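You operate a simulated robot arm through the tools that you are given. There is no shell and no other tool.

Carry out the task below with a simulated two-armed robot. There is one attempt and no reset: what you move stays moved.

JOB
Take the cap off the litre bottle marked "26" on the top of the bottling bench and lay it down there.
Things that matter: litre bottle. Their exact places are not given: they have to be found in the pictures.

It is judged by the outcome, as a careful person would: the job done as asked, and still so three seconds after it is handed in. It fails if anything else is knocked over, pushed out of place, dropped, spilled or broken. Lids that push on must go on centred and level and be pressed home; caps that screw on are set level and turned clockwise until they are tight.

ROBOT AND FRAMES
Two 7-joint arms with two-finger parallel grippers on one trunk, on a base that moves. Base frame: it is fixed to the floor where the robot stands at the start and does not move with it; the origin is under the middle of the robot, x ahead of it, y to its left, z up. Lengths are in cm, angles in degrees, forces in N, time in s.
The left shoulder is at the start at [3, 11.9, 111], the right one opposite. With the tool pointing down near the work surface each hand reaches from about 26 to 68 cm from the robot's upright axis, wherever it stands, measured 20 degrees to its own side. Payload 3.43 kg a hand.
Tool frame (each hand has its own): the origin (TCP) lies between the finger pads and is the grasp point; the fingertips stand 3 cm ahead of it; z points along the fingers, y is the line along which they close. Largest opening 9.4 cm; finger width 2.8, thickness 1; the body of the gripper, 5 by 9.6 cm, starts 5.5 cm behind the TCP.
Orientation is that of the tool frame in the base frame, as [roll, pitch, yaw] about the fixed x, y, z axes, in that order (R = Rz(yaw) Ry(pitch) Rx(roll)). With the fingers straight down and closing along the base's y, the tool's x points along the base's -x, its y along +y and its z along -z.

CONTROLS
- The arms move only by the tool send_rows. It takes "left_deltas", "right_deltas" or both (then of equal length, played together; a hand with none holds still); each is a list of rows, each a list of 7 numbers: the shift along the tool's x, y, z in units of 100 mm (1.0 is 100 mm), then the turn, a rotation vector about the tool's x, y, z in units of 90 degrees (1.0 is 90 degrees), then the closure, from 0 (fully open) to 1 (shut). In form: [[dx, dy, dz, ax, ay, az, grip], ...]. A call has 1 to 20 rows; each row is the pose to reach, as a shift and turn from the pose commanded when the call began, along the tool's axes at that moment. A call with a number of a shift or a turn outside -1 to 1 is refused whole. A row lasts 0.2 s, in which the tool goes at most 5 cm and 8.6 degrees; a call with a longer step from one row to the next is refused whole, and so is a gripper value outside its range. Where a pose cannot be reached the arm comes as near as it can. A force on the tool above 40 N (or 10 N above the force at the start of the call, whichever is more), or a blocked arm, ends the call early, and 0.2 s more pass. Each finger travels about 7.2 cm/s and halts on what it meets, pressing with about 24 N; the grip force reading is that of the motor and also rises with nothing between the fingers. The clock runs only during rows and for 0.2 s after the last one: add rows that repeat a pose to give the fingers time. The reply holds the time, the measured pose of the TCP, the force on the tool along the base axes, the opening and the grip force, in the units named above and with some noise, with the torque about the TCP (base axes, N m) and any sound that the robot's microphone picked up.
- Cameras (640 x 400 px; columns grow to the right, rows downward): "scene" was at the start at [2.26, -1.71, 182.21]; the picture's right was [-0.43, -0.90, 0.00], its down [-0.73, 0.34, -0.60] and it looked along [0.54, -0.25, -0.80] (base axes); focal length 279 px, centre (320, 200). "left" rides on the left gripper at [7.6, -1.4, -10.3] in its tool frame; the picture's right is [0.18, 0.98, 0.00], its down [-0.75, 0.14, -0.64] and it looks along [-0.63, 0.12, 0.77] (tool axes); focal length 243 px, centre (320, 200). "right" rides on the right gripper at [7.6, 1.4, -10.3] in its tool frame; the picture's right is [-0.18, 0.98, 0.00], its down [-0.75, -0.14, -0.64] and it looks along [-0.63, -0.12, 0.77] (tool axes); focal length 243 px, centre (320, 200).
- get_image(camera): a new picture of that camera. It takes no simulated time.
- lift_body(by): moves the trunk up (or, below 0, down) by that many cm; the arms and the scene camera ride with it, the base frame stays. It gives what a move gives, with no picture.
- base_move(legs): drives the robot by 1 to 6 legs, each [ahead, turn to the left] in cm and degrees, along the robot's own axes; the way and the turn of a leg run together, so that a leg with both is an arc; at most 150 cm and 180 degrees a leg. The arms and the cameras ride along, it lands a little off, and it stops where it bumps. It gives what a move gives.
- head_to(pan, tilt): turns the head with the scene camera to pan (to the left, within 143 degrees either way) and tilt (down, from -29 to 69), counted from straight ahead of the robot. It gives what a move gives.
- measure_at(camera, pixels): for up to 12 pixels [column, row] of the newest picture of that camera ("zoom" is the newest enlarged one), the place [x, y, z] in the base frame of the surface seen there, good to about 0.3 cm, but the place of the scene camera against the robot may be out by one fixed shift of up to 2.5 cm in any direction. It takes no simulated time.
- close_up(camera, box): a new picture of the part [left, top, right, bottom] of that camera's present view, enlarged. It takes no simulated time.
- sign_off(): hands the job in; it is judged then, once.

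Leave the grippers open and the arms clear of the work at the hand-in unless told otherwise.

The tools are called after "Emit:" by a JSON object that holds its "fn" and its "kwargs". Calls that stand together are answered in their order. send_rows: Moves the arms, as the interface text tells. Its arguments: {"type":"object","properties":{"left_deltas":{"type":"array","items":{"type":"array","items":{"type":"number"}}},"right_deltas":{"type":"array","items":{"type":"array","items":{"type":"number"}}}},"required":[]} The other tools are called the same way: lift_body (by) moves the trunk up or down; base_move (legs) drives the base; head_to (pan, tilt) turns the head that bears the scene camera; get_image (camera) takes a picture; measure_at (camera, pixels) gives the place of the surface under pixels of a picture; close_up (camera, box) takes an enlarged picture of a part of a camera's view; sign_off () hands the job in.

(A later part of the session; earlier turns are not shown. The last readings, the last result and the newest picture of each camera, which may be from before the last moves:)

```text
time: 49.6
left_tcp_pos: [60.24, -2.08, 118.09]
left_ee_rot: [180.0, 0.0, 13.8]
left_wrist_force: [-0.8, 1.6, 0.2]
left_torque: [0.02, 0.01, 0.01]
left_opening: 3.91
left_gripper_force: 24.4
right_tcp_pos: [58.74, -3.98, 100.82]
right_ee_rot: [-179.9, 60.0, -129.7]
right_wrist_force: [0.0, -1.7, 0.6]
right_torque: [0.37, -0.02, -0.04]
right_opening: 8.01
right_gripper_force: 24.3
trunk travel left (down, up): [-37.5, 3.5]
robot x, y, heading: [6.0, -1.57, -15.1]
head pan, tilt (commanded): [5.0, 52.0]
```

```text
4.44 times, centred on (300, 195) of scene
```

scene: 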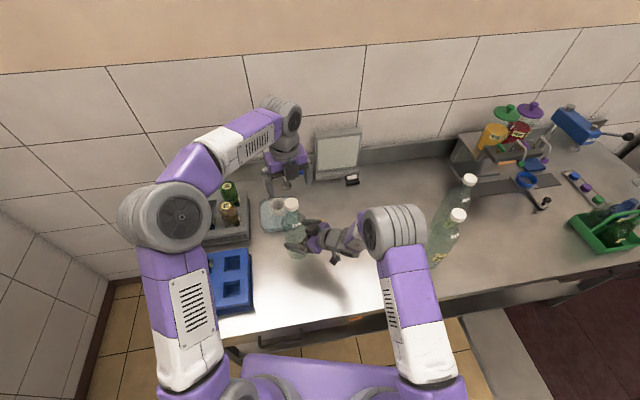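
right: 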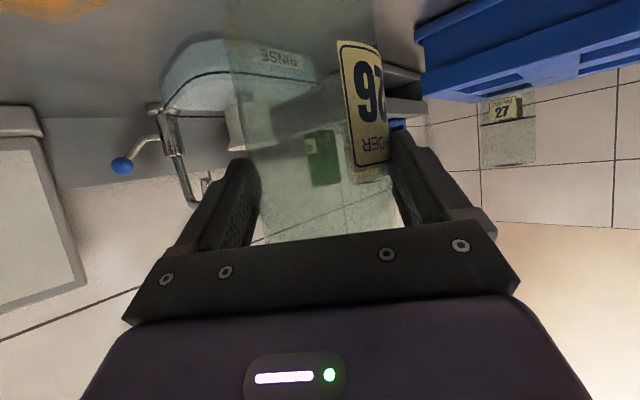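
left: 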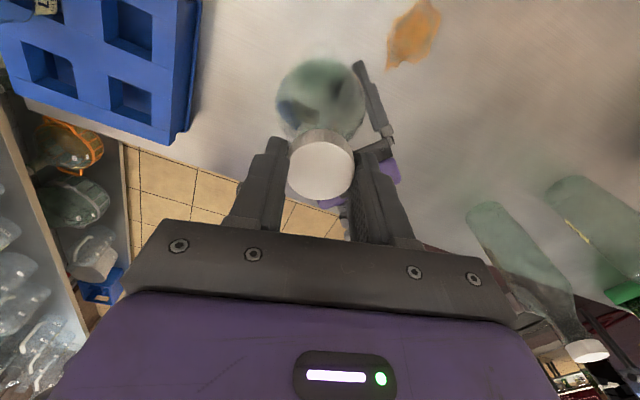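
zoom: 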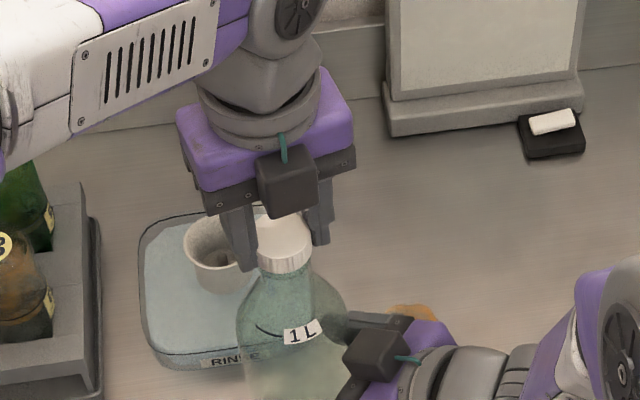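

Cap gripped (3.91 cm, 24 N), little side force. Now I unscrew: anticlockwise seen from above is negative about the tool z. A first 30° slowly, watching torque and forces.

Emit:
{"fn": "send_rows", "kwargs": {"left_deltas": [[0, 0, 0, 0, 0, -0.055, 0.7], [0, 0, 0, 0, 0, -0.11, 0.7], [0, 0, 0, 0, 0, -0.165, 0.7], [0, 0, 0, 0, 0, -0.22, 0.7], [0, 0, 0, 0, 0, -0.275, 0.7], [0, 0, 0, 0, 0, -0.33, 0.7], [0, 0, 0, 0, 0, -0.33, 0.7]]}}

Emit:
{"fn": "get_image", "kwargs": {"camera": "right"}}

Emit:
{"fn": "close_up", "kwargs": {"camera": "scene", "box": [250, 150, 350, 240]}}

```text
time: 51.2
left_tcp_pos: [60.23, -2.21, 118.21]
left_ee_rot: [179.9, -0.1, 43.7]
left_wrist_force: [0.4, 0.6, 1.8]
left_torque: [-0.01, -0.02, -0.04]
left_opening: 3.88
left_gripper_force: 23.9
right_tcp_pos: [58.87, -3.88, 100.86]
right_ee_rot: [-179.9, 60.0, -129.8]
right_wrist_force: [-1.2, -1.8, -0.2]
right_torque: [0.01, -0.34, -0.04]
right_opening: 8.04
right_gripper_force: 24.2
trunk travel left (down, up): [-37.5, 3.5]
robot x, y, heading: [5.75, -1.34, -15.0]
head pan, tilt (commanded): [5.0, 52.0]
```

```text
taken
```

right: 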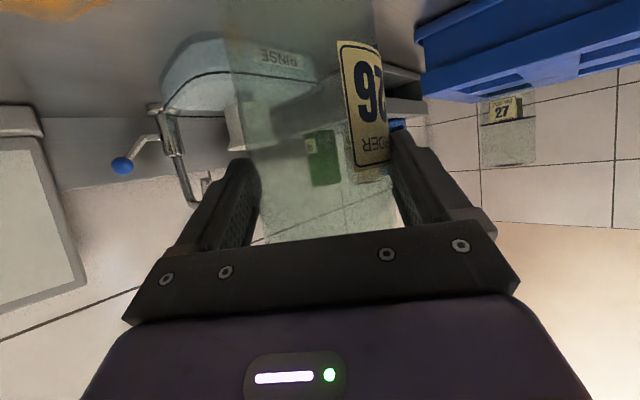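

```text
4.44 times, centred on (300, 195) of scene
```

zoom: 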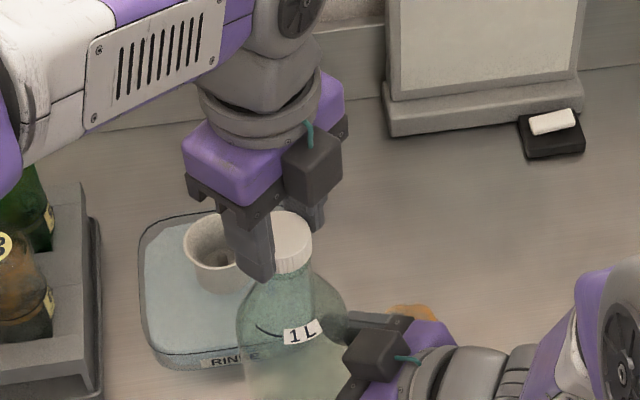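

The bottle stayed put (label unmoved in the right camera) while the hand turned 30° with low torque. I continue with another 88° anticlockwise, rising slightly with the thread.

Emit:
{"fn": "send_rows", "kwargs": {"left_deltas": [[0, 0, 0, 0, 0, -0.07, 0.7], [0, 0, 0, 0, 0, -0.14, 0.7], [0, 0, -0.001, 0, 0, -0.21, 0.7], [0, 0, -0.002, 0, 0, -0.28, 0.7], [0, 0, -0.002, 0, 0, -0.35, 0.7], [0, 0, -0.003, 0, 0, -0.42, 0.7], [0, 0, -0.003, 0, 0, -0.49, 0.7], [0, 0, -0.004, 0, 0, -0.56, 0.7], [0, 0, -0.004, 0, 0, -0.63, 0.7], [0, 0, -0.005, 0, 0, -0.7, 0.7], [0, 0, -0.005, 0, 0, -0.77, 0.7], [0, 0, -0.006, 0, 0, -0.84, 0.7], [0, 0, -0.006, 0, 0, -0.91, 0.7], [0, 0, -0.007, 0, 0, -0.98, 0.7], [0, 0, -0.007, 0, 0, -0.98, 0.7]]}}

Emit:
{"fn": "get_image", "kwargs": {"camera": "left"}}

Emit:
{"fn": "close_up", "kwargs": {"camera": "scene", "box": [250, 150, 350, 240]}}

```text
time: 54.4
left_tcp_pos: [60.15, -2.25, 118.22]
left_ee_rot: [-179.9, 0.0, 131.9]
left_wrist_force: [0.5, 2.8, 4.9]
left_torque: [-0.01, 0.1, -0.02]
left_opening: 3.86
left_gripper_force: 24.1
right_tcp_pos: [58.77, -3.84, 100.73]
right_ee_rot: [-179.9, 60.0, -129.7]
right_wrist_force: [-1.4, -1.4, 0.5]
right_torque: [0.57, -0.26, -0.02]
right_opening: 7.98
right_gripper_force: 24.0
trunk travel left (down, up): [-37.5, 3.5]
robot x, y, heading: [5.53, -1.67, -14.9]
head pan, tilt (commanded): [5.0, 52.0]
```

```text
taken
```

left: 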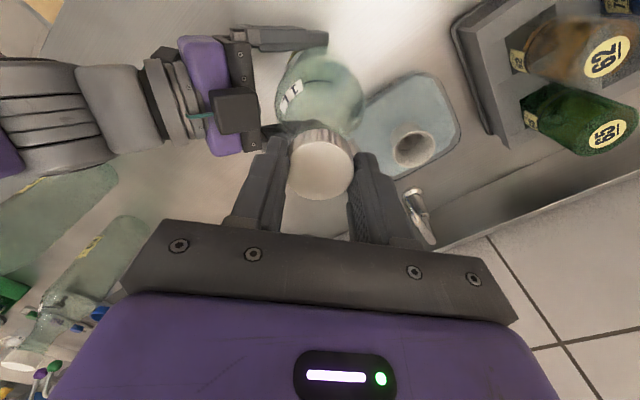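

```text
4.44 times, centred on (300, 195) of scene
```

zoom: 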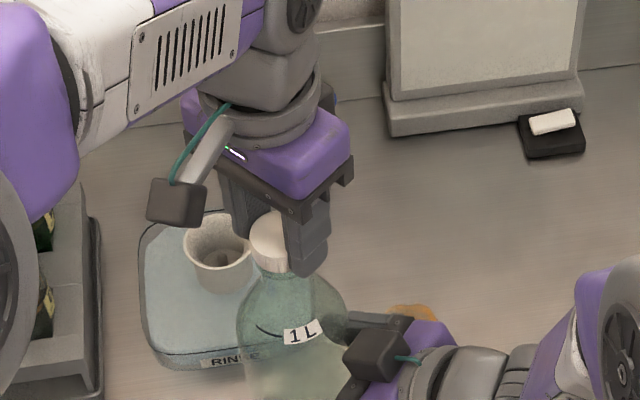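

The wrist reads 4.9 N upward – the cap is rising on its thread and pushing up the hand. I continue 88° more, rising about 2 mm.

Emit:
{"fn": "send_rows", "kwargs": {"left_deltas": [[0, 0, -0.006, 0, 0, -0.07, 0.7], [0, 0, -0.008, 0, 0, -0.14, 0.7], [0, 0, -0.01, 0, 0, -0.21, 0.7], [0, 0, -0.011, 0, 0, -0.28, 0.7], [0, 0, -0.012, 0, 0, -0.35, 0.7], [0, 0, -0.013, 0, 0, -0.42, 0.7], [0, 0, -0.014, 0, 0, -0.49, 0.7], [0, 0, -0.015, 0, 0, -0.56, 0.7], [0, 0, -0.016, 0, 0, -0.63, 0.7], [0, 0, -0.017, 0, 0, -0.7, 0.7], [0, 0, -0.018, 0, 0, -0.77, 0.7], [0, 0, -0.019, 0, 0, -0.84, 0.7], [0, 0, -0.02, 0, 0, -0.91, 0.7], [0, 0, -0.02, 0, 0, -0.98, 0.7], [0, 0, -0.02, 0, 0, -0.98, 0.7]]}}

Emit:
{"fn": "get_image", "kwargs": {"camera": "left"}}

Emit:
{"fn": "close_up", "kwargs": {"camera": "scene", "box": [250, 150, 350, 240]}}

```text
time: 57.6
left_tcp_pos: [60.23, -2.26, 118.49]
left_ee_rot: [-179.9, 0.0, -140.0]
left_wrist_force: [-1.9, -0.8, -1.9]
left_torque: [0.09, 0.15, 0.0]
left_opening: 3.82
left_gripper_force: 24.0
right_tcp_pos: [58.79, -3.84, 100.83]
right_ee_rot: [-179.9, 60.2, -129.7]
right_wrist_force: [2.6, 1.4, -0.4]
right_torque: [0.01, 0.06, -0.05]
right_opening: 8.04
right_gripper_force: 24.0
trunk travel left (down, up): [-37.5, 3.5]
robot x, y, heading: [5.82, -1.69, -15.1]
head pan, tilt (commanded): [5.0, 52.0]
```

```text
taken
```

left: 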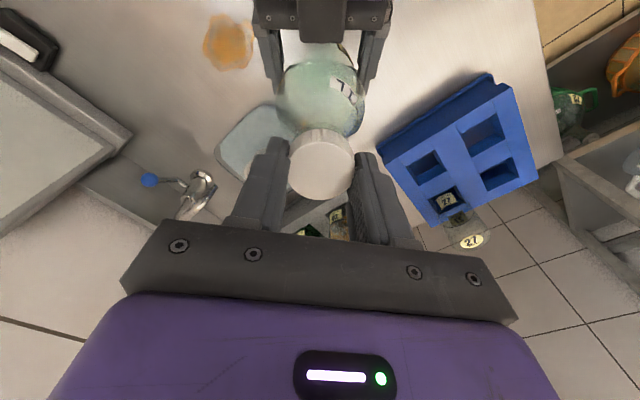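

```text
4.44 times, centred on (300, 195) of scene
```

zoom: 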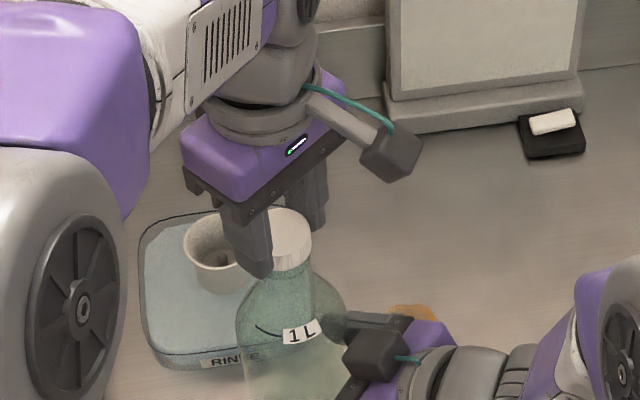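

206° turned so far, forces low. The left elbow has shifted, so I look at the whole scene before turning further.

Emit:
{"fn": "get_image", "kwargs": {"camera": "scene"}}

```text
taken
```

scene: 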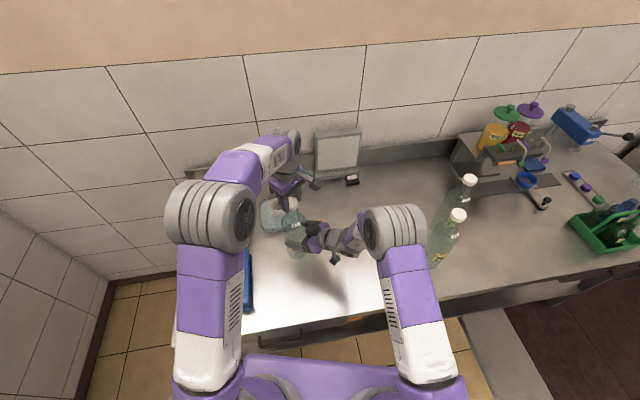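

The arms are still well apart. I continue 88° more anticlockwise with a slight rise.

Emit:
{"fn": "send_rows", "kwargs": {"left_deltas": [[0, 0, 0, 0, 0, -0.07, 0.7], [0, 0, -0.001, 0, 0, -0.14, 0.7], [0, 0, -0.002, 0, 0, -0.21, 0.7], [0, 0, -0.003, 0, 0, -0.28, 0.7], [0, 0, -0.004, 0, 0, -0.35, 0.7], [0, 0, -0.004, 0, 0, -0.42, 0.7], [0, 0, -0.005, 0, 0, -0.49, 0.7], [0, 0, -0.006, 0, 0, -0.56, 0.7], [0, 0, -0.006, 0, 0, -0.63, 0.7], [0, 0, -0.007, 0, 0, -0.7, 0.7], [0, 0, -0.008, 0, 0, -0.77, 0.7], [0, 0, -0.009, 0, 0, -0.84, 0.7], [0, 0, -0.01, 0, 0, -0.91, 0.7], [0, 0, -0.01, 0, 0, -0.98, 0.7], [0, 0, -0.01, 0, 0, -0.98, 0.7]]}}

Emit:
{"fn": "get_image", "kwargs": {"camera": "scene"}}

Emit:
{"fn": "close_up", "kwargs": {"camera": "scene", "box": [250, 150, 350, 240]}}

Emit:
{"fn": "get_image", "kwargs": {"camera": "left"}}

```text
time: 60.8
left_tcp_pos: [60.14, -2.29, 118.64]
left_ee_rot: [179.9, 0.0, -51.8]
left_wrist_force: [0.7, 0.2, 0.2]
left_torque: [0.01, 0.01, -0.01]
left_opening: 3.81
left_gripper_force: 23.9
right_tcp_pos: [58.83, -3.92, 100.96]
right_ee_rot: [-179.9, 60.1, -129.8]
right_wrist_force: [0.1, 0.7, -0.1]
right_torque: [0.3, -0.04, 0.07]
right_opening: 8.0
right_gripper_force: 23.8
trunk travel left (down, up): [-37.5, 3.5]
robot x, y, heading: [5.72, -1.18, -15.0]
head pan, tilt (commanded): [5.0, 52.0]
```

```text
taken
```

scene: 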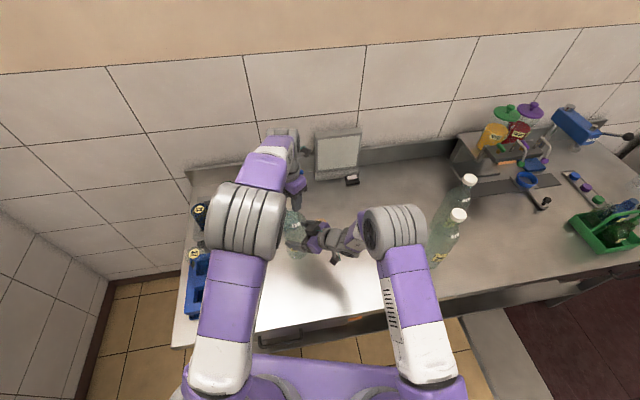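

```text
4.44 times, centred on (300, 195) of scene
```

zoom: 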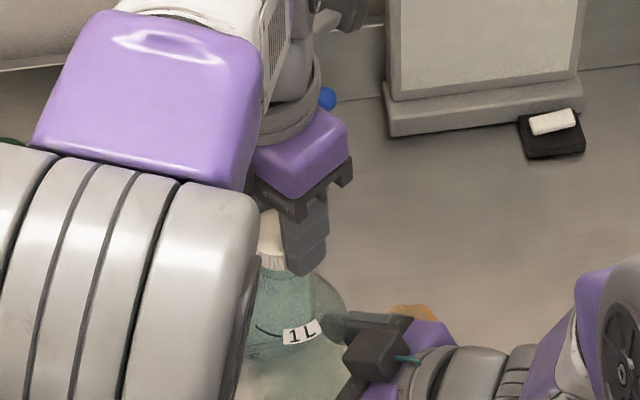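

```text
taken
```

left: 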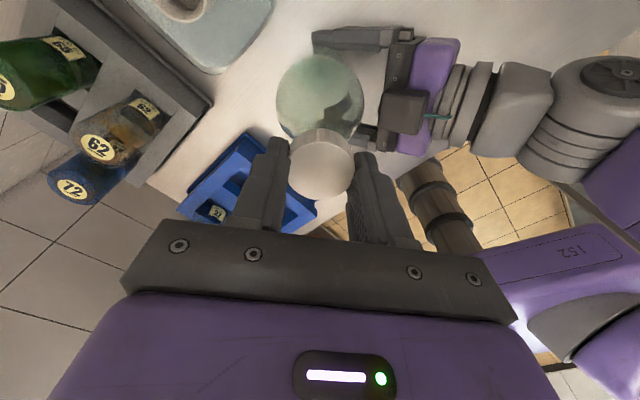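

294° turned in all and the forces are near zero. I test whether the cap is free by pulling up 3 mm.

Emit:
{"fn": "send_rows", "kwargs": {"left_deltas": [[0, 0, -0.01, 0, 0, 0, 0.7], [0, 0, -0.02, 0, 0, 0, 0.7], [0, 0, -0.03, 0, 0, 0, 0.7], [0, 0, -0.03, 0, 0, 0, 0.7]]}}

Emit:
{"fn": "get_image", "kwargs": {"camera": "left"}}

Emit:
{"fn": "close_up", "kwargs": {"camera": "scene", "box": [270, 180, 330, 230]}}

```text
time: 61.8
left_tcp_pos: [60.17, -2.31, 118.78]
left_ee_rot: [-180.0, 0.0, -52.0]
left_wrist_force: [-0.2, -0.2, 0.0]
left_torque: [0.01, -0.02, -0.05]
left_opening: 3.8
left_gripper_force: 23.6
right_tcp_pos: [58.82, -3.93, 100.82]
right_ee_rot: [-179.8, 60.0, -129.9]
right_wrist_force: [-1.2, 1.8, -0.1]
right_torque: [0.25, -0.03, 0.05]
right_opening: 8.03
right_gripper_force: 23.4
trunk travel left (down, up): [-37.5, 3.5]
robot x, y, heading: [5.39, -1.55, -14.8]
head pan, tilt (commanded): [5.0, 52.0]
```

```text
taken
```

left: 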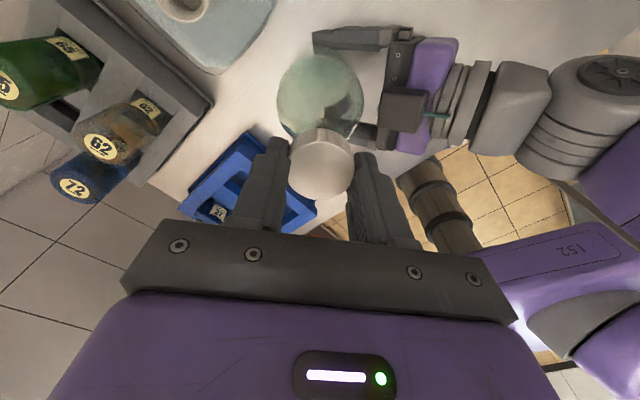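

```text
8.00 times, centred on (300, 205) of scene
```

zoom: 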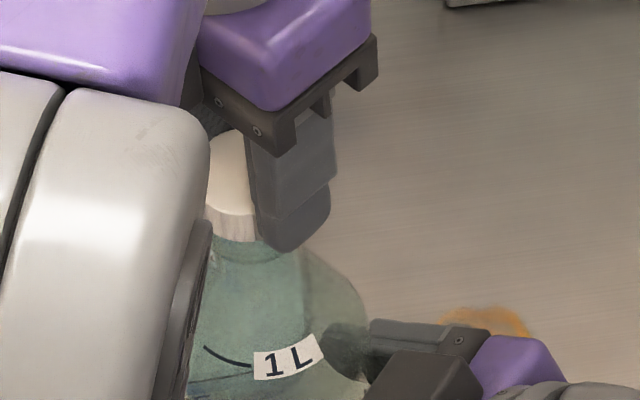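

Force stays at zero while rising – the cap seems free. I raise another 1.5 cm slowly, watching the force.

Emit:
{"fn": "send_rows", "kwargs": {"left_deltas": [[0, 0, -0.03, 0, 0, 0, 0.7], [0, 0, -0.06, 0, 0, 0, 0.7], [0, 0, -0.09, 0, 0, 0, 0.7], [0, 0, -0.12, 0, 0, 0, 0.7], [0, 0, -0.15, 0, 0, 0, 0.7], [0, 0, -0.15, 0, 0, 0, 0.7]]}}

Emit:
{"fn": "get_image", "kwargs": {"camera": "left"}}

Emit:
{"fn": "close_up", "kwargs": {"camera": "scene", "box": [270, 180, 330, 230]}}

```text
time: 63.2
left_tcp_pos: [60.22, -2.22, 120.43]
left_ee_rot: [179.9, 0.0, -51.9]
left_wrist_force: [0.2, 0.5, 0.5]
left_torque: [0.01, 0.01, -0.02]
left_opening: 3.82
left_gripper_force: 23.6
right_tcp_pos: [58.86, -3.81, 100.74]
right_ee_rot: [-179.9, 60.0, -129.7]
right_wrist_force: [-1.4, 0.6, 0.8]
right_torque: [0.2, -0.01, 0.05]
right_opening: 8.02
right_gripper_force: 23.7
trunk travel left (down, up): [-37.5, 3.5]
robot x, y, heading: [5.74, -1.4, -14.9]
head pan, tilt (commanded): [5.0, 52.0]
```

```text
taken
```

left: 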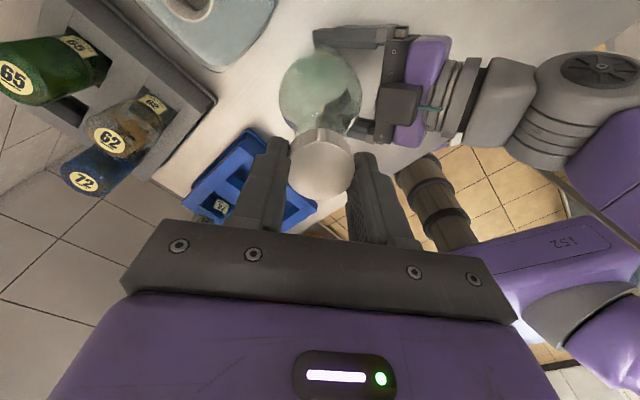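

```text
8.00 times, centred on (300, 205) of scene
```

zoom: 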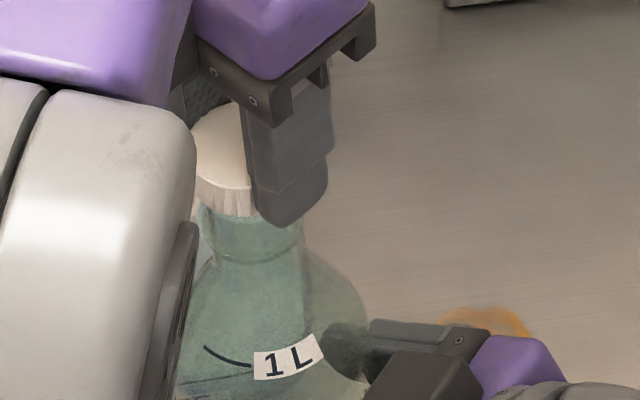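

The cap is off: the open neck shows beneath it and the force is zero. I lift it 6 cm more, clear of the bottle.

Emit:
{"fn": "send_rows", "kwargs": {"left_deltas": [[0, 0, -0.12, 0, 0, 0, 0.7], [0, 0, -0.24, 0, 0, 0, 0.7], [0, 0, -0.36, 0, 0, 0, 0.7], [0, 0, -0.48, 0, 0, 0, 0.7], [0, 0, -0.6, 0, 0, 0, 0.7], [0, 0, -0.6, 0, 0, 0, 0.7]]}}

Emit:
{"fn": "get_image", "kwargs": {"camera": "left"}}

Emit:
{"fn": "get_image", "kwargs": {"camera": "scene"}}

```text
time: 64.6
left_tcp_pos: [60.16, -2.28, 126.45]
left_ee_rot: [-179.9, 0.0, -51.8]
left_wrist_force: [-0.1, -0.6, -0.3]
left_torque: [0.0, 0.02, 0.03]
left_opening: 3.78
left_gripper_force: 24.1
right_tcp_pos: [58.79, -3.87, 100.83]
right_ee_rot: [-179.9, 60.1, -129.7]
right_wrist_force: [-1.2, 1.2, -0.1]
right_torque: [0.13, -0.04, 0.02]
right_opening: 8.0
right_gripper_force: 24.0
trunk travel left (down, up): [-37.5, 3.5]
robot x, y, heading: [5.66, -1.63, -15.1]
head pan, tilt (commanded): [5.0, 52.0]
```

```text
taken
```

left: 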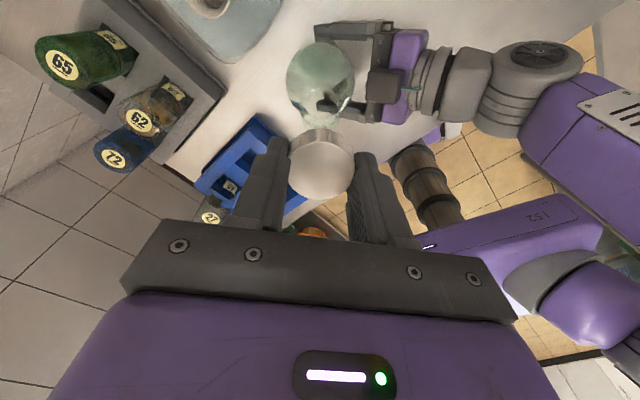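

```text
taken
```

scene: 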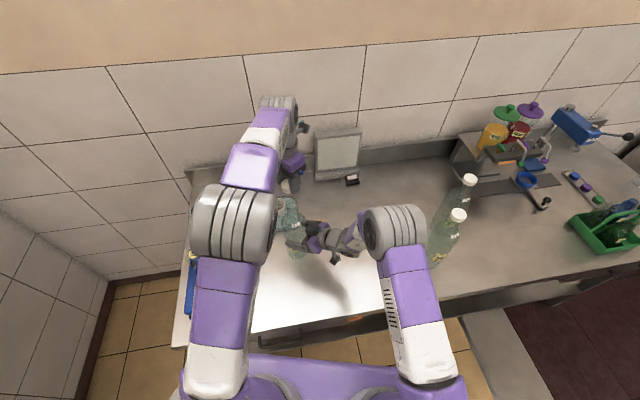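

The cap is held at z≈123, well above the bottle. Now the right hand releases the bottle gently.

Emit:
{"fn": "send_rows", "kwargs": {"right_deltas": [[0, 0, 0, 0, 0, 0, 0.2], [0, 0, 0, 0, 0, 0, 0.17], [0, 0, 0, 0, 0, 0, 0.15], [0, 0, 0, 0, 0, 0, 0.13], [0, 0, 0, 0, 0, 0, 0.11], [0, 0, 0, 0, 0, 0, 0.08], [0, 0, 0, 0, 0, 0, 0.04], [0, 0, 0, 0, 0, 0, 0], [0, 0, 0, 0, 0, 0, 0]]}}

Emit:
{"fn": "get_image", "kwargs": {"camera": "right"}}

Emit:
{"fn": "get_image", "kwargs": {"camera": "left"}}

```text
time: 66.6
left_tcp_pos: [60.25, -2.18, 126.4]
left_ee_rot: [180.0, 0.0, -51.9]
left_wrist_force: [0.5, 0.5, -0.1]
left_torque: [-0.01, 0.02, -0.01]
left_opening: 3.81
left_gripper_force: 23.7
right_tcp_pos: [58.74, -3.91, 100.87]
right_ee_rot: [-179.9, 60.0, -129.8]
right_wrist_force: [-0.7, 0.4, -0.1]
right_torque: [-0.01, -0.03, 0.01]
right_opening: 9.38
right_gripper_force: 0.1
trunk travel left (down, up): [-37.5, 3.5]
robot x, y, heading: [5.79, -1.38, -15.0]
head pan, tilt (commanded): [5.0, 52.0]
```

```text
taken
```

right: 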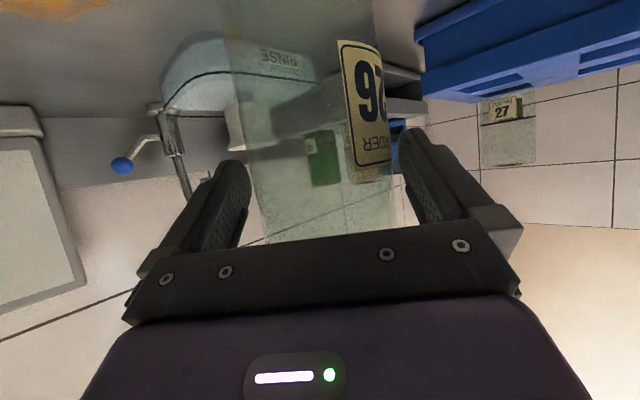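

```text
taken
```

left: 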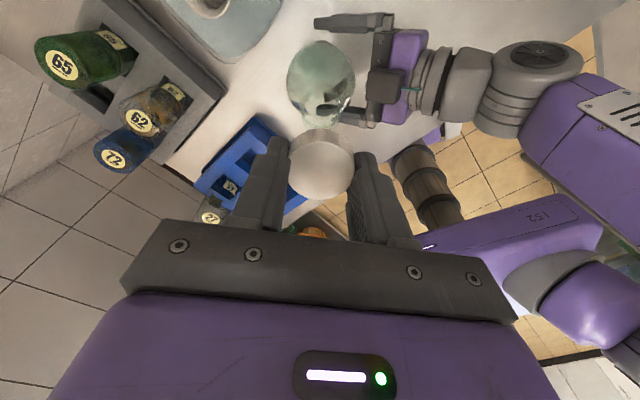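

The bottle stands free between the open fingers. I back the right hand straight out, 10 cm along its axis.

Emit:
{"fn": "send_rows", "kwargs": {"right_deltas": [[0, 0, -0.12, 0, 0, 0, 0], [0, 0, -0.25, 0, 0, 0, 0], [0, 0, -0.45, 0, 0, 0, 0], [0, 0, -0.65, 0, 0, 0, 0], [0, 0, -0.85, 0, 0, 0, 0], [0, 0, -1.0, 0, 0, 0, 0], [0, 0, -1.0, 0, 0, 0, 0]]}}

Emit:
{"fn": "get_image", "kwargs": {"camera": "right"}}

Emit:
{"fn": "get_image", "kwargs": {"camera": "scene"}}

```text
time: 68.2
left_tcp_pos: [60.18, -2.26, 126.32]
left_ee_rot: [180.0, 0.0, -51.8]
left_wrist_force: [0.7, 0.9, -0.8]
left_torque: [0.01, 0.0, -0.01]
left_opening: 3.78
left_gripper_force: 24.0
right_tcp_pos: [53.32, -10.42, 105.79]
right_ee_rot: [-179.9, 60.0, -129.7]
right_wrist_force: [0.3, 0.9, -0.5]
right_torque: [-0.02, 0.03, 0.03]
right_opening: 9.39
right_gripper_force: 0.0
trunk travel left (down, up): [-37.5, 3.5]
robot x, y, heading: [5.54, -1.44, -14.9]
head pan, tilt (commanded): [5.0, 52.0]
```

```text
taken
```

right: 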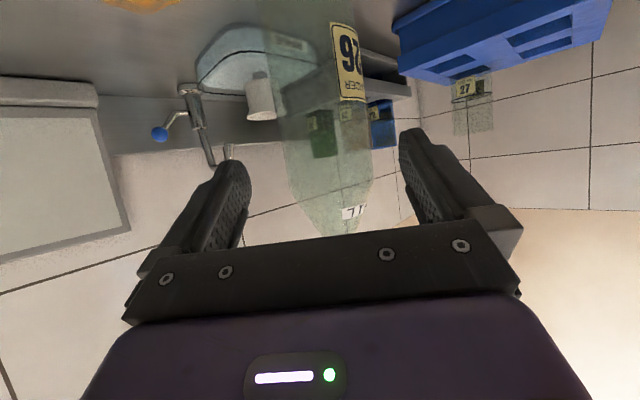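

```text
taken
```

scene: 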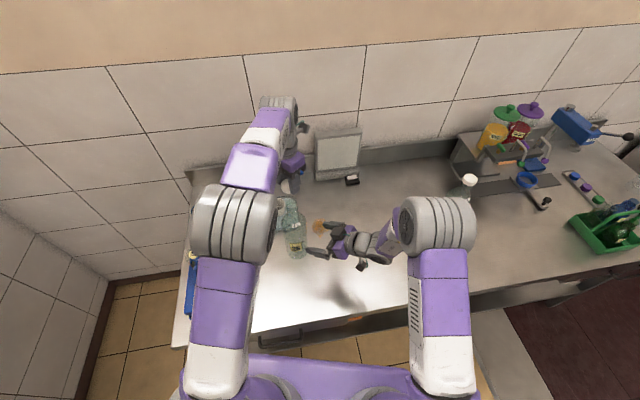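

The bottle stands upright and free. I retreat the right hand further up and back along the same line, in two moves.

Emit:
{"fn": "send_rows", "kwargs": {"right_deltas": [[-0.06, 0, -0.25, 0, 0, 0, 0], [-0.12, 0, -0.5, 0, 0, 0, 0], [-0.18, 0, -0.75, 0, 0, 0, 0], [-0.24, 0, -1.0, 0, 0, 0, 0], [-0.24, 0, -1.0, 0, 0, 0, 0]]}}

Emit:
{"fn": "send_rows", "kwargs": {"right_deltas": [[-0.06, 0, -0.25, 0, 0, 0, 0], [-0.12, 0, -0.5, 0, 0, 0, 0], [-0.18, 0, -0.75, 0, 0, 0, 0], [-0.24, 0, -1.0, 0, 0, 0, 0], [-0.24, 0, -1.0, 0, 0, 0, 0]]}}

Emit:
{"fn": "get_image", "kwargs": {"camera": "scene"}}

```text
time: 69.4
left_tcp_pos: [60.29, -2.3, 126.38]
left_ee_rot: [-180.0, 0.0, -51.9]
left_wrist_force: [0.6, 0.3, 0.1]
left_torque: [-0.01, 0.04, -0.02]
left_opening: 3.79
left_gripper_force: 24.6
right_tcp_pos: [48.55, -16.07, 112.88]
right_ee_rot: [180.0, 59.9, -129.7]
right_wrist_force: [0.0, -0.3, -0.4]
right_torque: [0.0, 0.0, -0.01]
right_opening: 9.39
right_gripper_force: 0.0
trunk travel left (down, up): [-37.5, 3.5]
robot x, y, heading: [5.62, -1.24, -15.0]
head pan, tilt (commanded): [5.0, 52.0]
```

```text
time: 70.6
left_tcp_pos: [60.38, -2.24, 126.38]
left_ee_rot: [-179.9, 0.0, -51.8]
left_wrist_force: [-0.1, -0.8, -0.1]
left_torque: [0.02, -0.01, -0.02]
left_opening: 3.79
left_gripper_force: 24.0
right_tcp_pos: [43.66, -21.86, 119.82]
right_ee_rot: [-179.9, 60.0, -129.8]
right_wrist_force: [-0.4, 0.2, 0.3]
right_torque: [0.01, -0.03, -0.02]
right_opening: 9.37
right_gripper_force: 0.1
trunk travel left (down, up): [-37.5, 3.5]
robot x, y, heading: [5.48, -1.22, -15.1]
head pan, tilt (commanded): [5.0, 52.0]
```

```text
taken
```

scene: 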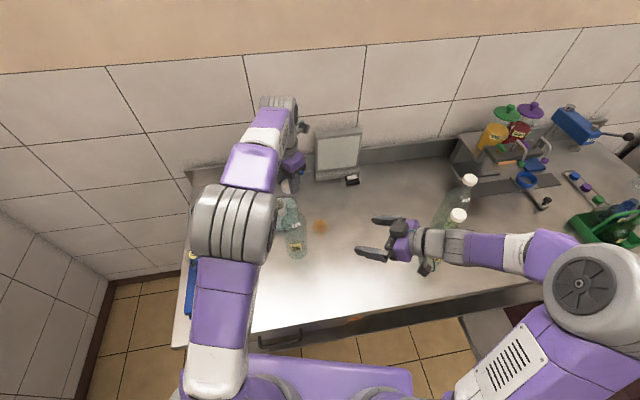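

The right elbow swung outward; I check the forearm's distance to bottle 29 (cap at pixel (457, 215)).

Emit:
{"fn": "measure_at", "kwargs": {"camera": "scene", "pixels": [[457, 215], [470, 182], [430, 245], [450, 248], [480, 248], [515, 250], [540, 250], [585, 285], [450, 265], [500, 275], [425, 270], [455, 228]]}}

Emit:
{"fn": "close_up", "kwargs": {"camera": "scene", "box": [340, 150, 640, 340]}}

```text
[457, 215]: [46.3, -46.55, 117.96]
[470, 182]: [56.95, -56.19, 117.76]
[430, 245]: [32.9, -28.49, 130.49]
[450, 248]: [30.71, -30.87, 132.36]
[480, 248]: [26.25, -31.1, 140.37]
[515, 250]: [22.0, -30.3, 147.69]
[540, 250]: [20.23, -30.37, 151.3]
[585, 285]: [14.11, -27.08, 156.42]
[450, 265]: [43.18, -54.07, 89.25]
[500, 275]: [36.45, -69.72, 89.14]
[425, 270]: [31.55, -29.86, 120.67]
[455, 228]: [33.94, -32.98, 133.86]
```

```text
2.11 times, centred on (490, 245) of scene
```

zoom: 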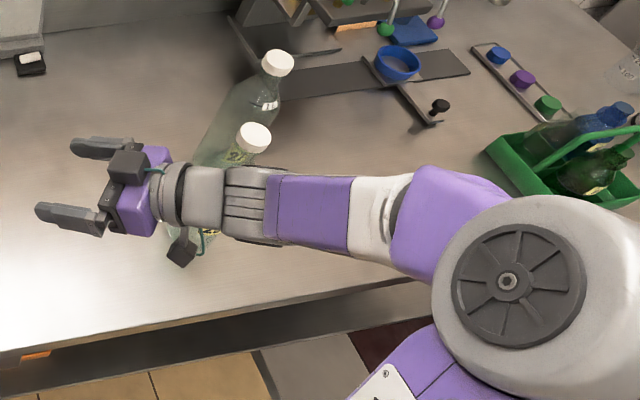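

The forearm rises steeply and stays about 15 cm from bottle 29. I retreat the right hand one more step of the same kind to clear the middle.

Emit:
{"fn": "send_rows", "kwargs": {"right_deltas": [[-0.06, 0, -0.25, 0, 0, 0, 0], [-0.12, 0, -0.5, 0, 0, 0, 0], [-0.18, 0, -0.75, 0, 0, 0, 0], [-0.24, 0, -1.0, 0, 0, 0, 0], [-0.24, 0, -1.0, 0, 0, 0, 0]]}}

Emit:
{"fn": "get_image", "kwargs": {"camera": "scene"}}

```text
time: 71.8
left_tcp_pos: [60.27, -2.14, 126.3]
left_ee_rot: [179.9, 0.0, -52.0]
left_wrist_force: [-1.3, 0.6, 0.7]
left_torque: [0.0, 0.04, -0.01]
left_opening: 3.74
left_gripper_force: 23.3
right_tcp_pos: [38.87, -27.64, 126.93]
right_ee_rot: [-179.8, 60.0, -129.8]
right_wrist_force: [-0.2, -0.6, 0.3]
right_torque: [-0.03, -0.03, 0.01]
right_opening: 9.41
right_gripper_force: 0.0
trunk travel left (down, up): [-37.5, 3.5]
robot x, y, heading: [5.64, -1.86, -15.2]
head pan, tilt (commanded): [5.0, 52.0]
```

```text
taken
```

scene: 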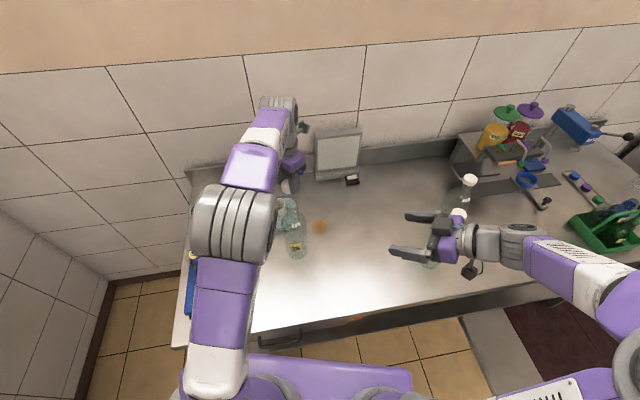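

The right hand is clear at (38.9, -27.6, 126.9). Now the left hand, still at z≈126, moves back from over the bottle while turning its wrist back clockwise.

Emit:
{"fn": "send_rows", "kwargs": {"left_deltas": [[-0.03, 0.04, 0, 0, 0, 0.07, 0.7], [-0.06, 0.08, 0, 0, 0, 0.14, 0.7], [-0.09, 0.12, 0, 0, 0, 0.21, 0.7], [-0.12, 0.16, 0, 0, 0, 0.28, 0.7], [-0.15, 0.2, 0, 0, 0, 0.35, 0.7], [-0.18, 0.24, 0, 0, 0, 0.42, 0.7], [-0.21, 0.28, 0, 0, 0, 0.49, 0.7], [-0.24, 0.32, 0, 0, 0, 0.56, 0.7], [-0.27, 0.36, 0, 0, 0, 0.63, 0.7], [-0.3, 0.4, 0, 0, 0, 0.7, 0.7], [-0.33, 0.44, 0, 0, 0, 0.77, 0.7], [-0.36, 0.48, 0, 0, 0, 0.84, 0.7], [-0.4, 0.52, 0, 0, 0, 0.91, 0.7], [-0.43, 0.55, 0, 0, 0, 0.98, 0.7], [-0.43, 0.55, 0, 0, 0, 0.98, 0.7]]}}

Emit:
{"fn": "get_image", "kwargs": {"camera": "left"}}

Emit:
{"fn": "get_image", "kwargs": {"camera": "scene"}}

```text
time: 75.0
left_tcp_pos: [53.15, -2.3, 126.39]
left_ee_rot: [179.9, 0.0, -140.3]
left_wrist_force: [0.1, 0.0, -0.2]
left_torque: [0.02, 0.0, 0.01]
left_opening: 3.75
left_gripper_force: 23.9
right_tcp_pos: [38.88, -27.65, 126.95]
right_ee_rot: [-179.9, 59.9, -129.7]
right_wrist_force: [-0.3, 0.7, -0.6]
right_torque: [0.01, 0.04, -0.01]
right_opening: 9.37
right_gripper_force: 0.0
trunk travel left (down, up): [-37.5, 3.5]
robot x, y, heading: [5.78, -1.22, -15.1]
head pan, tilt (commanded): [5.0, 52.0]
```

```text
taken
```

left: 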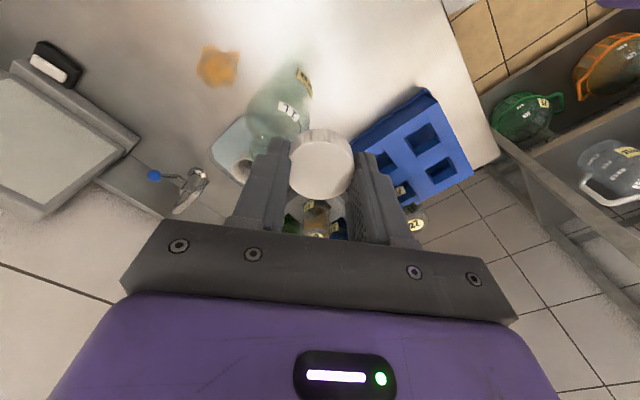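

```text
taken
```

scene: 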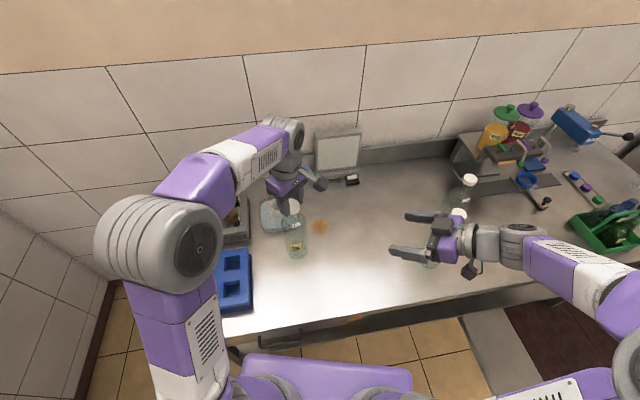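

The cap is still level in the grip and the bottle stands open. Next I go to above the lay-down spot (46.5, -9.5), a clear piece of bench in front of the bottle, finishing the turn back.

Emit:
{"fn": "send_rows", "kwargs": {"left_deltas": [[0.1, -0.01, 0, 0, 0, 0.07, 0.7], [0.2, -0.03, 0, 0, 0, 0.14, 0.7], [0.3, -0.04, 0, 0, 0, 0.21, 0.7], [0.42, -0.06, 0, 0, 0, 0.28, 0.7], [0.54, -0.07, 0, 0, 0, 0.35, 0.7], [0.66, -0.09, 0, 0, 0, 0.42, 0.7], [0.78, -0.1, 0, 0, 0, 0.49, 0.7], [0.88, -0.12, 0, 0, 0, 0.55, 0.7], [0.97, -0.13, 0, 0, 0, 0.61, 0.7], [0.97, -0.13, 0, 0, 0, 0.61, 0.7]]}}

Emit:
{"fn": "get_image", "kwargs": {"camera": "left"}}

Emit:
{"fn": "get_image", "kwargs": {"camera": "scene"}}

```text
time: 77.2
left_tcp_pos: [46.64, -9.4, 126.43]
left_ee_rot: [-179.9, 0.0, 165.0]
left_wrist_force: [0.4, 0.3, 0.3]
left_torque: [-0.04, -0.03, 0.02]
left_opening: 3.74
left_gripper_force: 24.3
right_tcp_pos: [38.96, -27.73, 127.12]
right_ee_rot: [-179.9, 60.0, -129.7]
right_wrist_force: [0.2, 0.1, 0.3]
right_torque: [0.03, 0.01, 0.01]
right_opening: 9.39
right_gripper_force: 0.1
trunk travel left (down, up): [-37.5, 3.5]
robot x, y, heading: [5.81, -1.36, -14.7]
head pan, tilt (commanded): [5.0, 52.0]
```

```text
taken
```

left: 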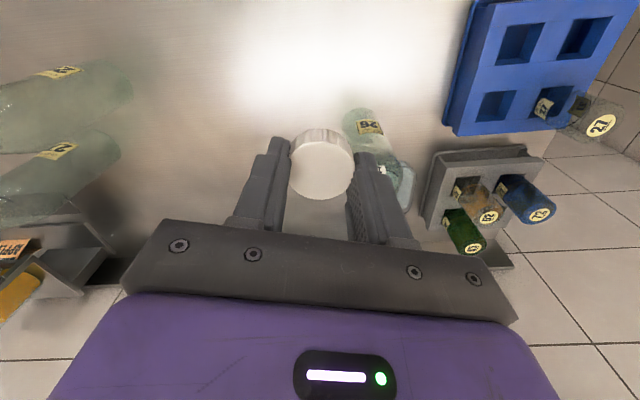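

```text
taken
```

scene: 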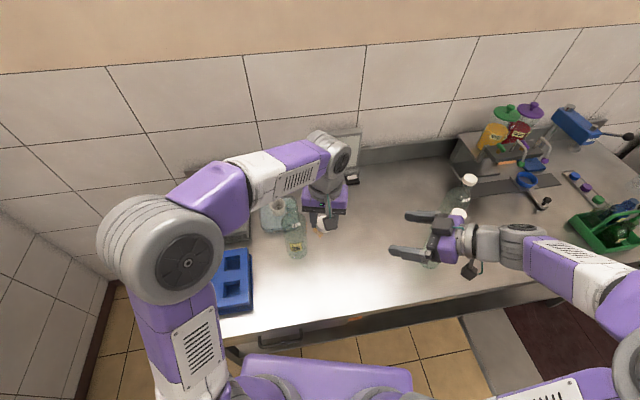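

Over the spot with the cap level. I lower the left hand 10 cm.

Emit:
{"fn": "send_rows", "kwargs": {"left_deltas": [[0, 0, 0.2, 0, 0, 0, 0.7], [0, 0, 0.4, 0, 0, 0, 0.7], [0, 0, 0.6, 0, 0, 0, 0.7], [0, 0, 0.8, 0, 0, 0, 0.7], [0, 0, 1.0, 0, 0, 0, 0.7], [0, 0, 1.0, 0, 0, 0, 0.7]]}}

Emit:
{"fn": "send_rows", "kwargs": {"left_deltas": [[0, 0, 0.2, 0, 0, 0, 0.7], [0, 0, 0.4, 0, 0, 0, 0.7], [0, 0, 0.6, 0, 0, 0, 0.7], [0, 0, 0.8, 0, 0, 0, 0.7], [0, 0, 1.0, 0, 0, 0, 0.7], [0, 0, 1.0, 0, 0, 0, 0.7]]}}

Emit:
{"fn": "get_image", "kwargs": {"camera": "scene"}}

Emit:
{"fn": "get_image", "kwargs": {"camera": "left"}}

```text
time: 78.6
left_tcp_pos: [46.56, -9.56, 116.33]
left_ee_rot: [180.0, -0.1, 165.0]
left_wrist_force: [0.0, -0.7, -0.6]
left_torque: [0.01, 0.0, 0.01]
left_opening: 3.71
left_gripper_force: 24.1
right_tcp_pos: [38.79, -27.67, 127.0]
right_ee_rot: [-179.8, 60.0, -129.9]
right_wrist_force: [0.1, -0.1, 0.5]
right_torque: [-0.03, 0.0, 0.0]
right_opening: 9.39
right_gripper_force: 0.0
trunk travel left (down, up): [-37.5, 3.5]
robot x, y, heading: [6.03, -1.36, -14.9]
head pan, tilt (commanded): [5.0, 52.0]
```

```text
time: 80.0
left_tcp_pos: [46.65, -9.39, 106.25]
left_ee_rot: [180.0, 0.1, 165.0]
left_wrist_force: [0.0, 0.5, 0.5]
left_torque: [-0.02, -0.01, 0.02]
left_opening: 3.68
left_gripper_force: 24.7
right_tcp_pos: [38.84, -27.62, 126.93]
right_ee_rot: [-179.9, 60.0, -129.8]
right_wrist_force: [0.7, 0.1, 0.8]
right_torque: [-0.01, 0.01, 0.01]
right_opening: 9.42
right_gripper_force: 0.0
trunk travel left (down, up): [-37.5, 3.5]
robot x, y, heading: [5.69, -1.63, -14.9]
head pan, tilt (commanded): [5.0, 52.0]
```

```text
taken
```

scene: 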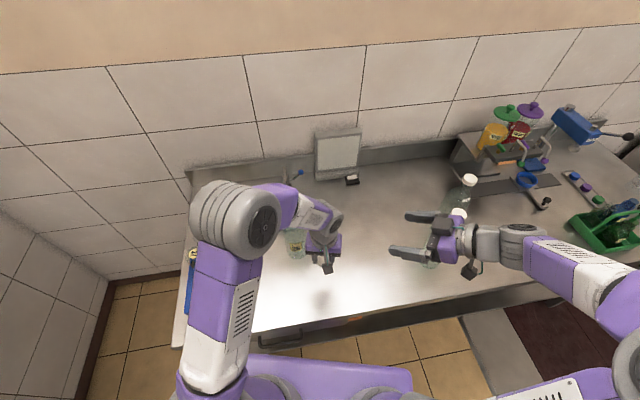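

```text
taken
```

left: 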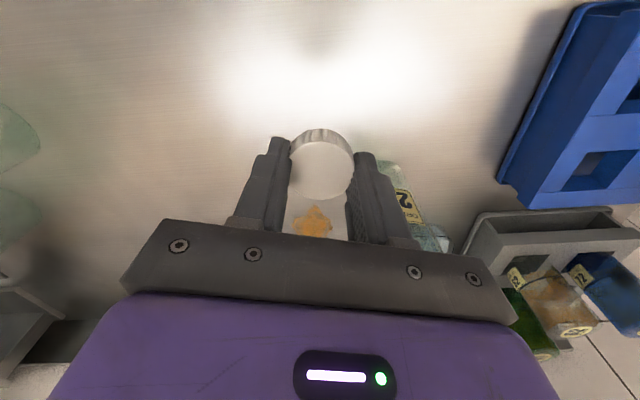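

Fine so far; cap steady in the grip. Another 10 cm down.

Emit:
{"fn": "send_rows", "kwargs": {"left_deltas": [[0, 0, 0.2, 0, 0, 0, 0.7], [0, 0, 0.4, 0, 0, 0, 0.7], [0, 0, 0.6, 0, 0, 0, 0.7], [0, 0, 0.8, 0, 0, 0, 0.7], [0, 0, 1.0, 0, 0, 0, 0.7], [0, 0, 1.0, 0, 0, 0, 0.7]]}}

Emit:
{"fn": "get_image", "kwargs": {"camera": "left"}}

Emit:
{"fn": "get_image", "kwargs": {"camera": "right"}}

Emit:
{"fn": "get_image", "kwargs": {"camera": "scene"}}

```text
time: 81.4
left_tcp_pos: [46.59, -9.5, 96.39]
left_ee_rot: [-180.0, 0.0, 165.0]
left_wrist_force: [-0.3, 0.0, -0.2]
left_torque: [0.0, 0.0, 0.0]
left_opening: 3.65
left_gripper_force: 24.1
right_tcp_pos: [39.01, -27.63, 126.97]
right_ee_rot: [-179.9, 60.0, -129.8]
right_wrist_force: [-0.4, -0.4, 0.4]
right_torque: [-0.02, 0.0, 0.0]
right_opening: 9.4
right_gripper_force: 0.2
trunk travel left (down, up): [-37.5, 3.5]
robot x, y, heading: [5.9, -1.3, -15.1]
head pan, tilt (commanded): [5.0, 52.0]
```

```text
taken
```

left: 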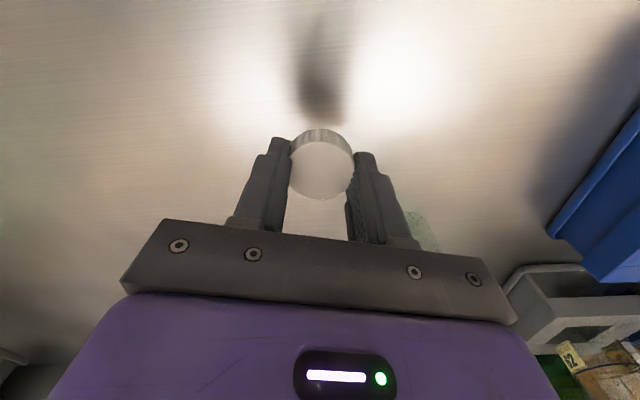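

```text
taken
```

right: 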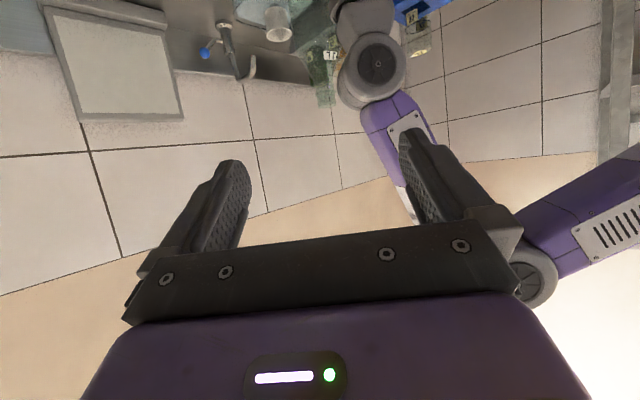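

```text
taken
```

scene: 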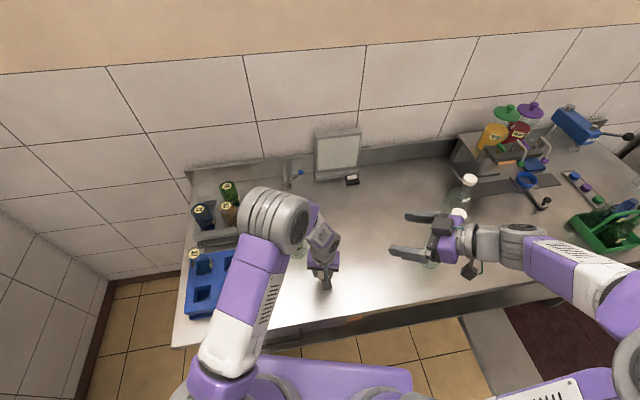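

TCP is at 96.4; the bench contact is expected near 91.1. I go down 4 cm, then will step finely.

Emit:
{"fn": "send_rows", "kwargs": {"left_deltas": [[0, 0, 0.12, 0, 0, 0, 0.7], [0, 0, 0.24, 0, 0, 0, 0.7], [0, 0, 0.34, 0, 0, 0, 0.7], [0, 0, 0.4, 0, 0, 0, 0.7], [0, 0, 0.4, 0, 0, 0, 0.7]]}}

Emit:
{"fn": "close_up", "kwargs": {"camera": "left", "box": [250, 90, 400, 220]}}

Emit:
{"fn": "close_up", "kwargs": {"camera": "scene", "box": [270, 200, 390, 310]}}

```text
time: 82.6
left_tcp_pos: [46.81, -9.38, 92.28]
left_ee_rot: [179.9, 0.0, 164.9]
left_wrist_force: [0.0, -0.2, -0.8]
left_torque: [0.0, 0.0, -0.02]
left_opening: 3.68
left_gripper_force: 24.3
right_tcp_pos: [38.91, -27.6, 126.97]
right_ee_rot: [-179.9, 60.0, -129.8]
right_wrist_force: [0.6, 0.7, 0.0]
right_torque: [0.02, -0.03, -0.02]
right_opening: 9.4
right_gripper_force: 0.0
trunk travel left (down, up): [-37.5, 3.5]
robot x, y, heading: [5.87, -1.37, -15.0]
head pan, tilt (commanded): [5.0, 52.0]
```

```text
3.08 times, centred on (325, 155) of left
```

zoom: 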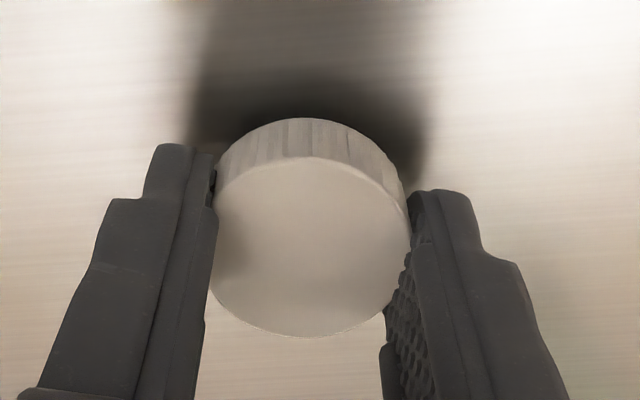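

```text
3.64 times, centred on (330, 255) of scene
```

zoom: 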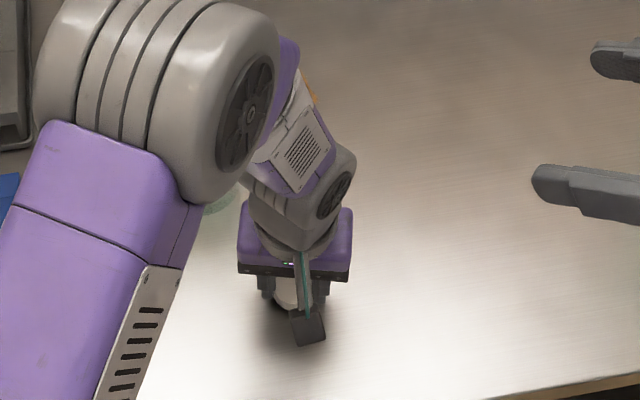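

The cap is about 1 cm above the bench (shadow closing). I step down 0.8 cm in 2 mm steps and read the force.

Emit:
{"fn": "send_rows", "kwargs": {"left_deltas": [[0, 0, 0.02, 0, 0, 0, 0.7], [0, 0, 0.04, 0, 0, 0, 0.7], [0, 0, 0.06, 0, 0, 0, 0.7], [0, 0, 0.08, 0, 0, 0, 0.7], [0, 0, 0.08, 0, 0, 0, 0.7]]}}

Emit:
{"fn": "close_up", "kwargs": {"camera": "left", "box": [250, 90, 400, 220]}}

```text
time: 83.8
left_tcp_pos: [46.67, -9.46, 91.53]
left_ee_rot: [180.0, 0.0, 165.0]
left_wrist_force: [-0.7, 0.3, 0.1]
left_torque: [-0.04, 0.02, 0.0]
left_opening: 3.67
left_gripper_force: 24.1
right_tcp_pos: [38.88, -27.74, 126.94]
right_ee_rot: [-179.9, 60.0, -129.7]
right_wrist_force: [0.1, 0.6, 0.1]
right_torque: [-0.02, -0.02, 0.04]
right_opening: 9.41
right_gripper_force: 0.0
trunk travel left (down, up): [-37.5, 3.5]
robot x, y, heading: [5.73, -1.48, -15.0]
head pan, tilt (commanded): [5.0, 52.0]
```

```text
3.08 times, centred on (325, 155) of left
```

zoom: 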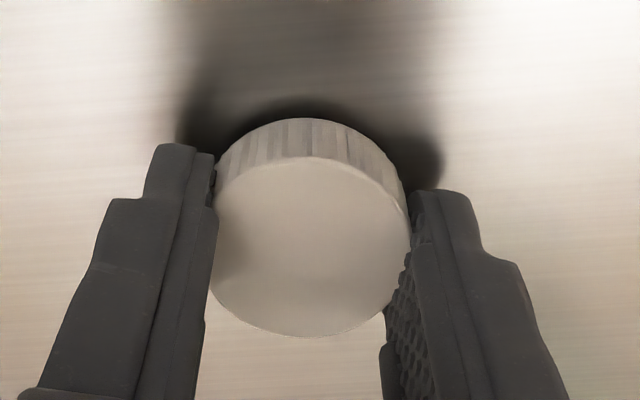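

No contact yet at 91.5 (force ~0). I step down another 5 mm in 1 mm steps.

Emit:
{"fn": "send_rows", "kwargs": {"left_deltas": [[0, 0, 0.01, 0, 0, 0, 0.7], [0, 0, 0.02, 0, 0, 0, 0.7], [0, 0, 0.03, 0, 0, 0, 0.7], [0, 0, 0.04, 0, 0, 0, 0.7], [0, 0, 0.05, 0, 0, 0, 0.7]]}}

Emit:
{"fn": "close_up", "kwargs": {"camera": "left", "box": [250, 90, 400, 220]}}

```text
time: 85.0
left_tcp_pos: [46.57, -9.45, 91.15]
left_ee_rot: [180.0, 0.1, 165.0]
left_wrist_force: [-0.1, 0.4, 0.0]
left_torque: [-0.03, 0.02, 0.02]
left_opening: 3.66
left_gripper_force: 24.7
right_tcp_pos: [38.79, -27.74, 126.98]
right_ee_rot: [-179.8, 59.9, -129.8]
right_wrist_force: [-0.4, 0.5, -0.4]
right_torque: [-0.01, 0.01, 0.02]
right_opening: 9.41
right_gripper_force: 0.1
trunk travel left (down, up): [-37.5, 3.5]
robot x, y, heading: [5.52, -1.29, -15.0]
head pan, tilt (commanded): [5.0, 52.0]
```

```text
3.08 times, centred on (325, 155) of left
```

zoom: 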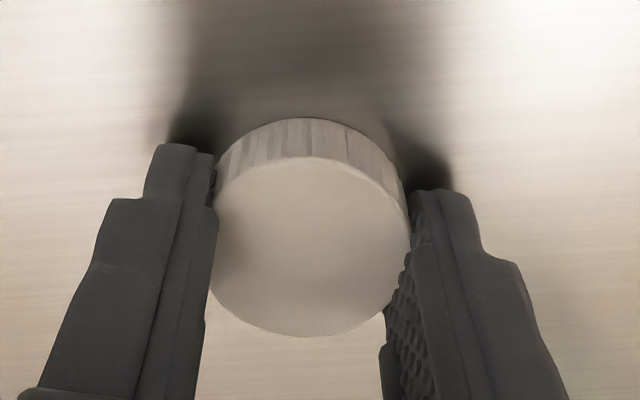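

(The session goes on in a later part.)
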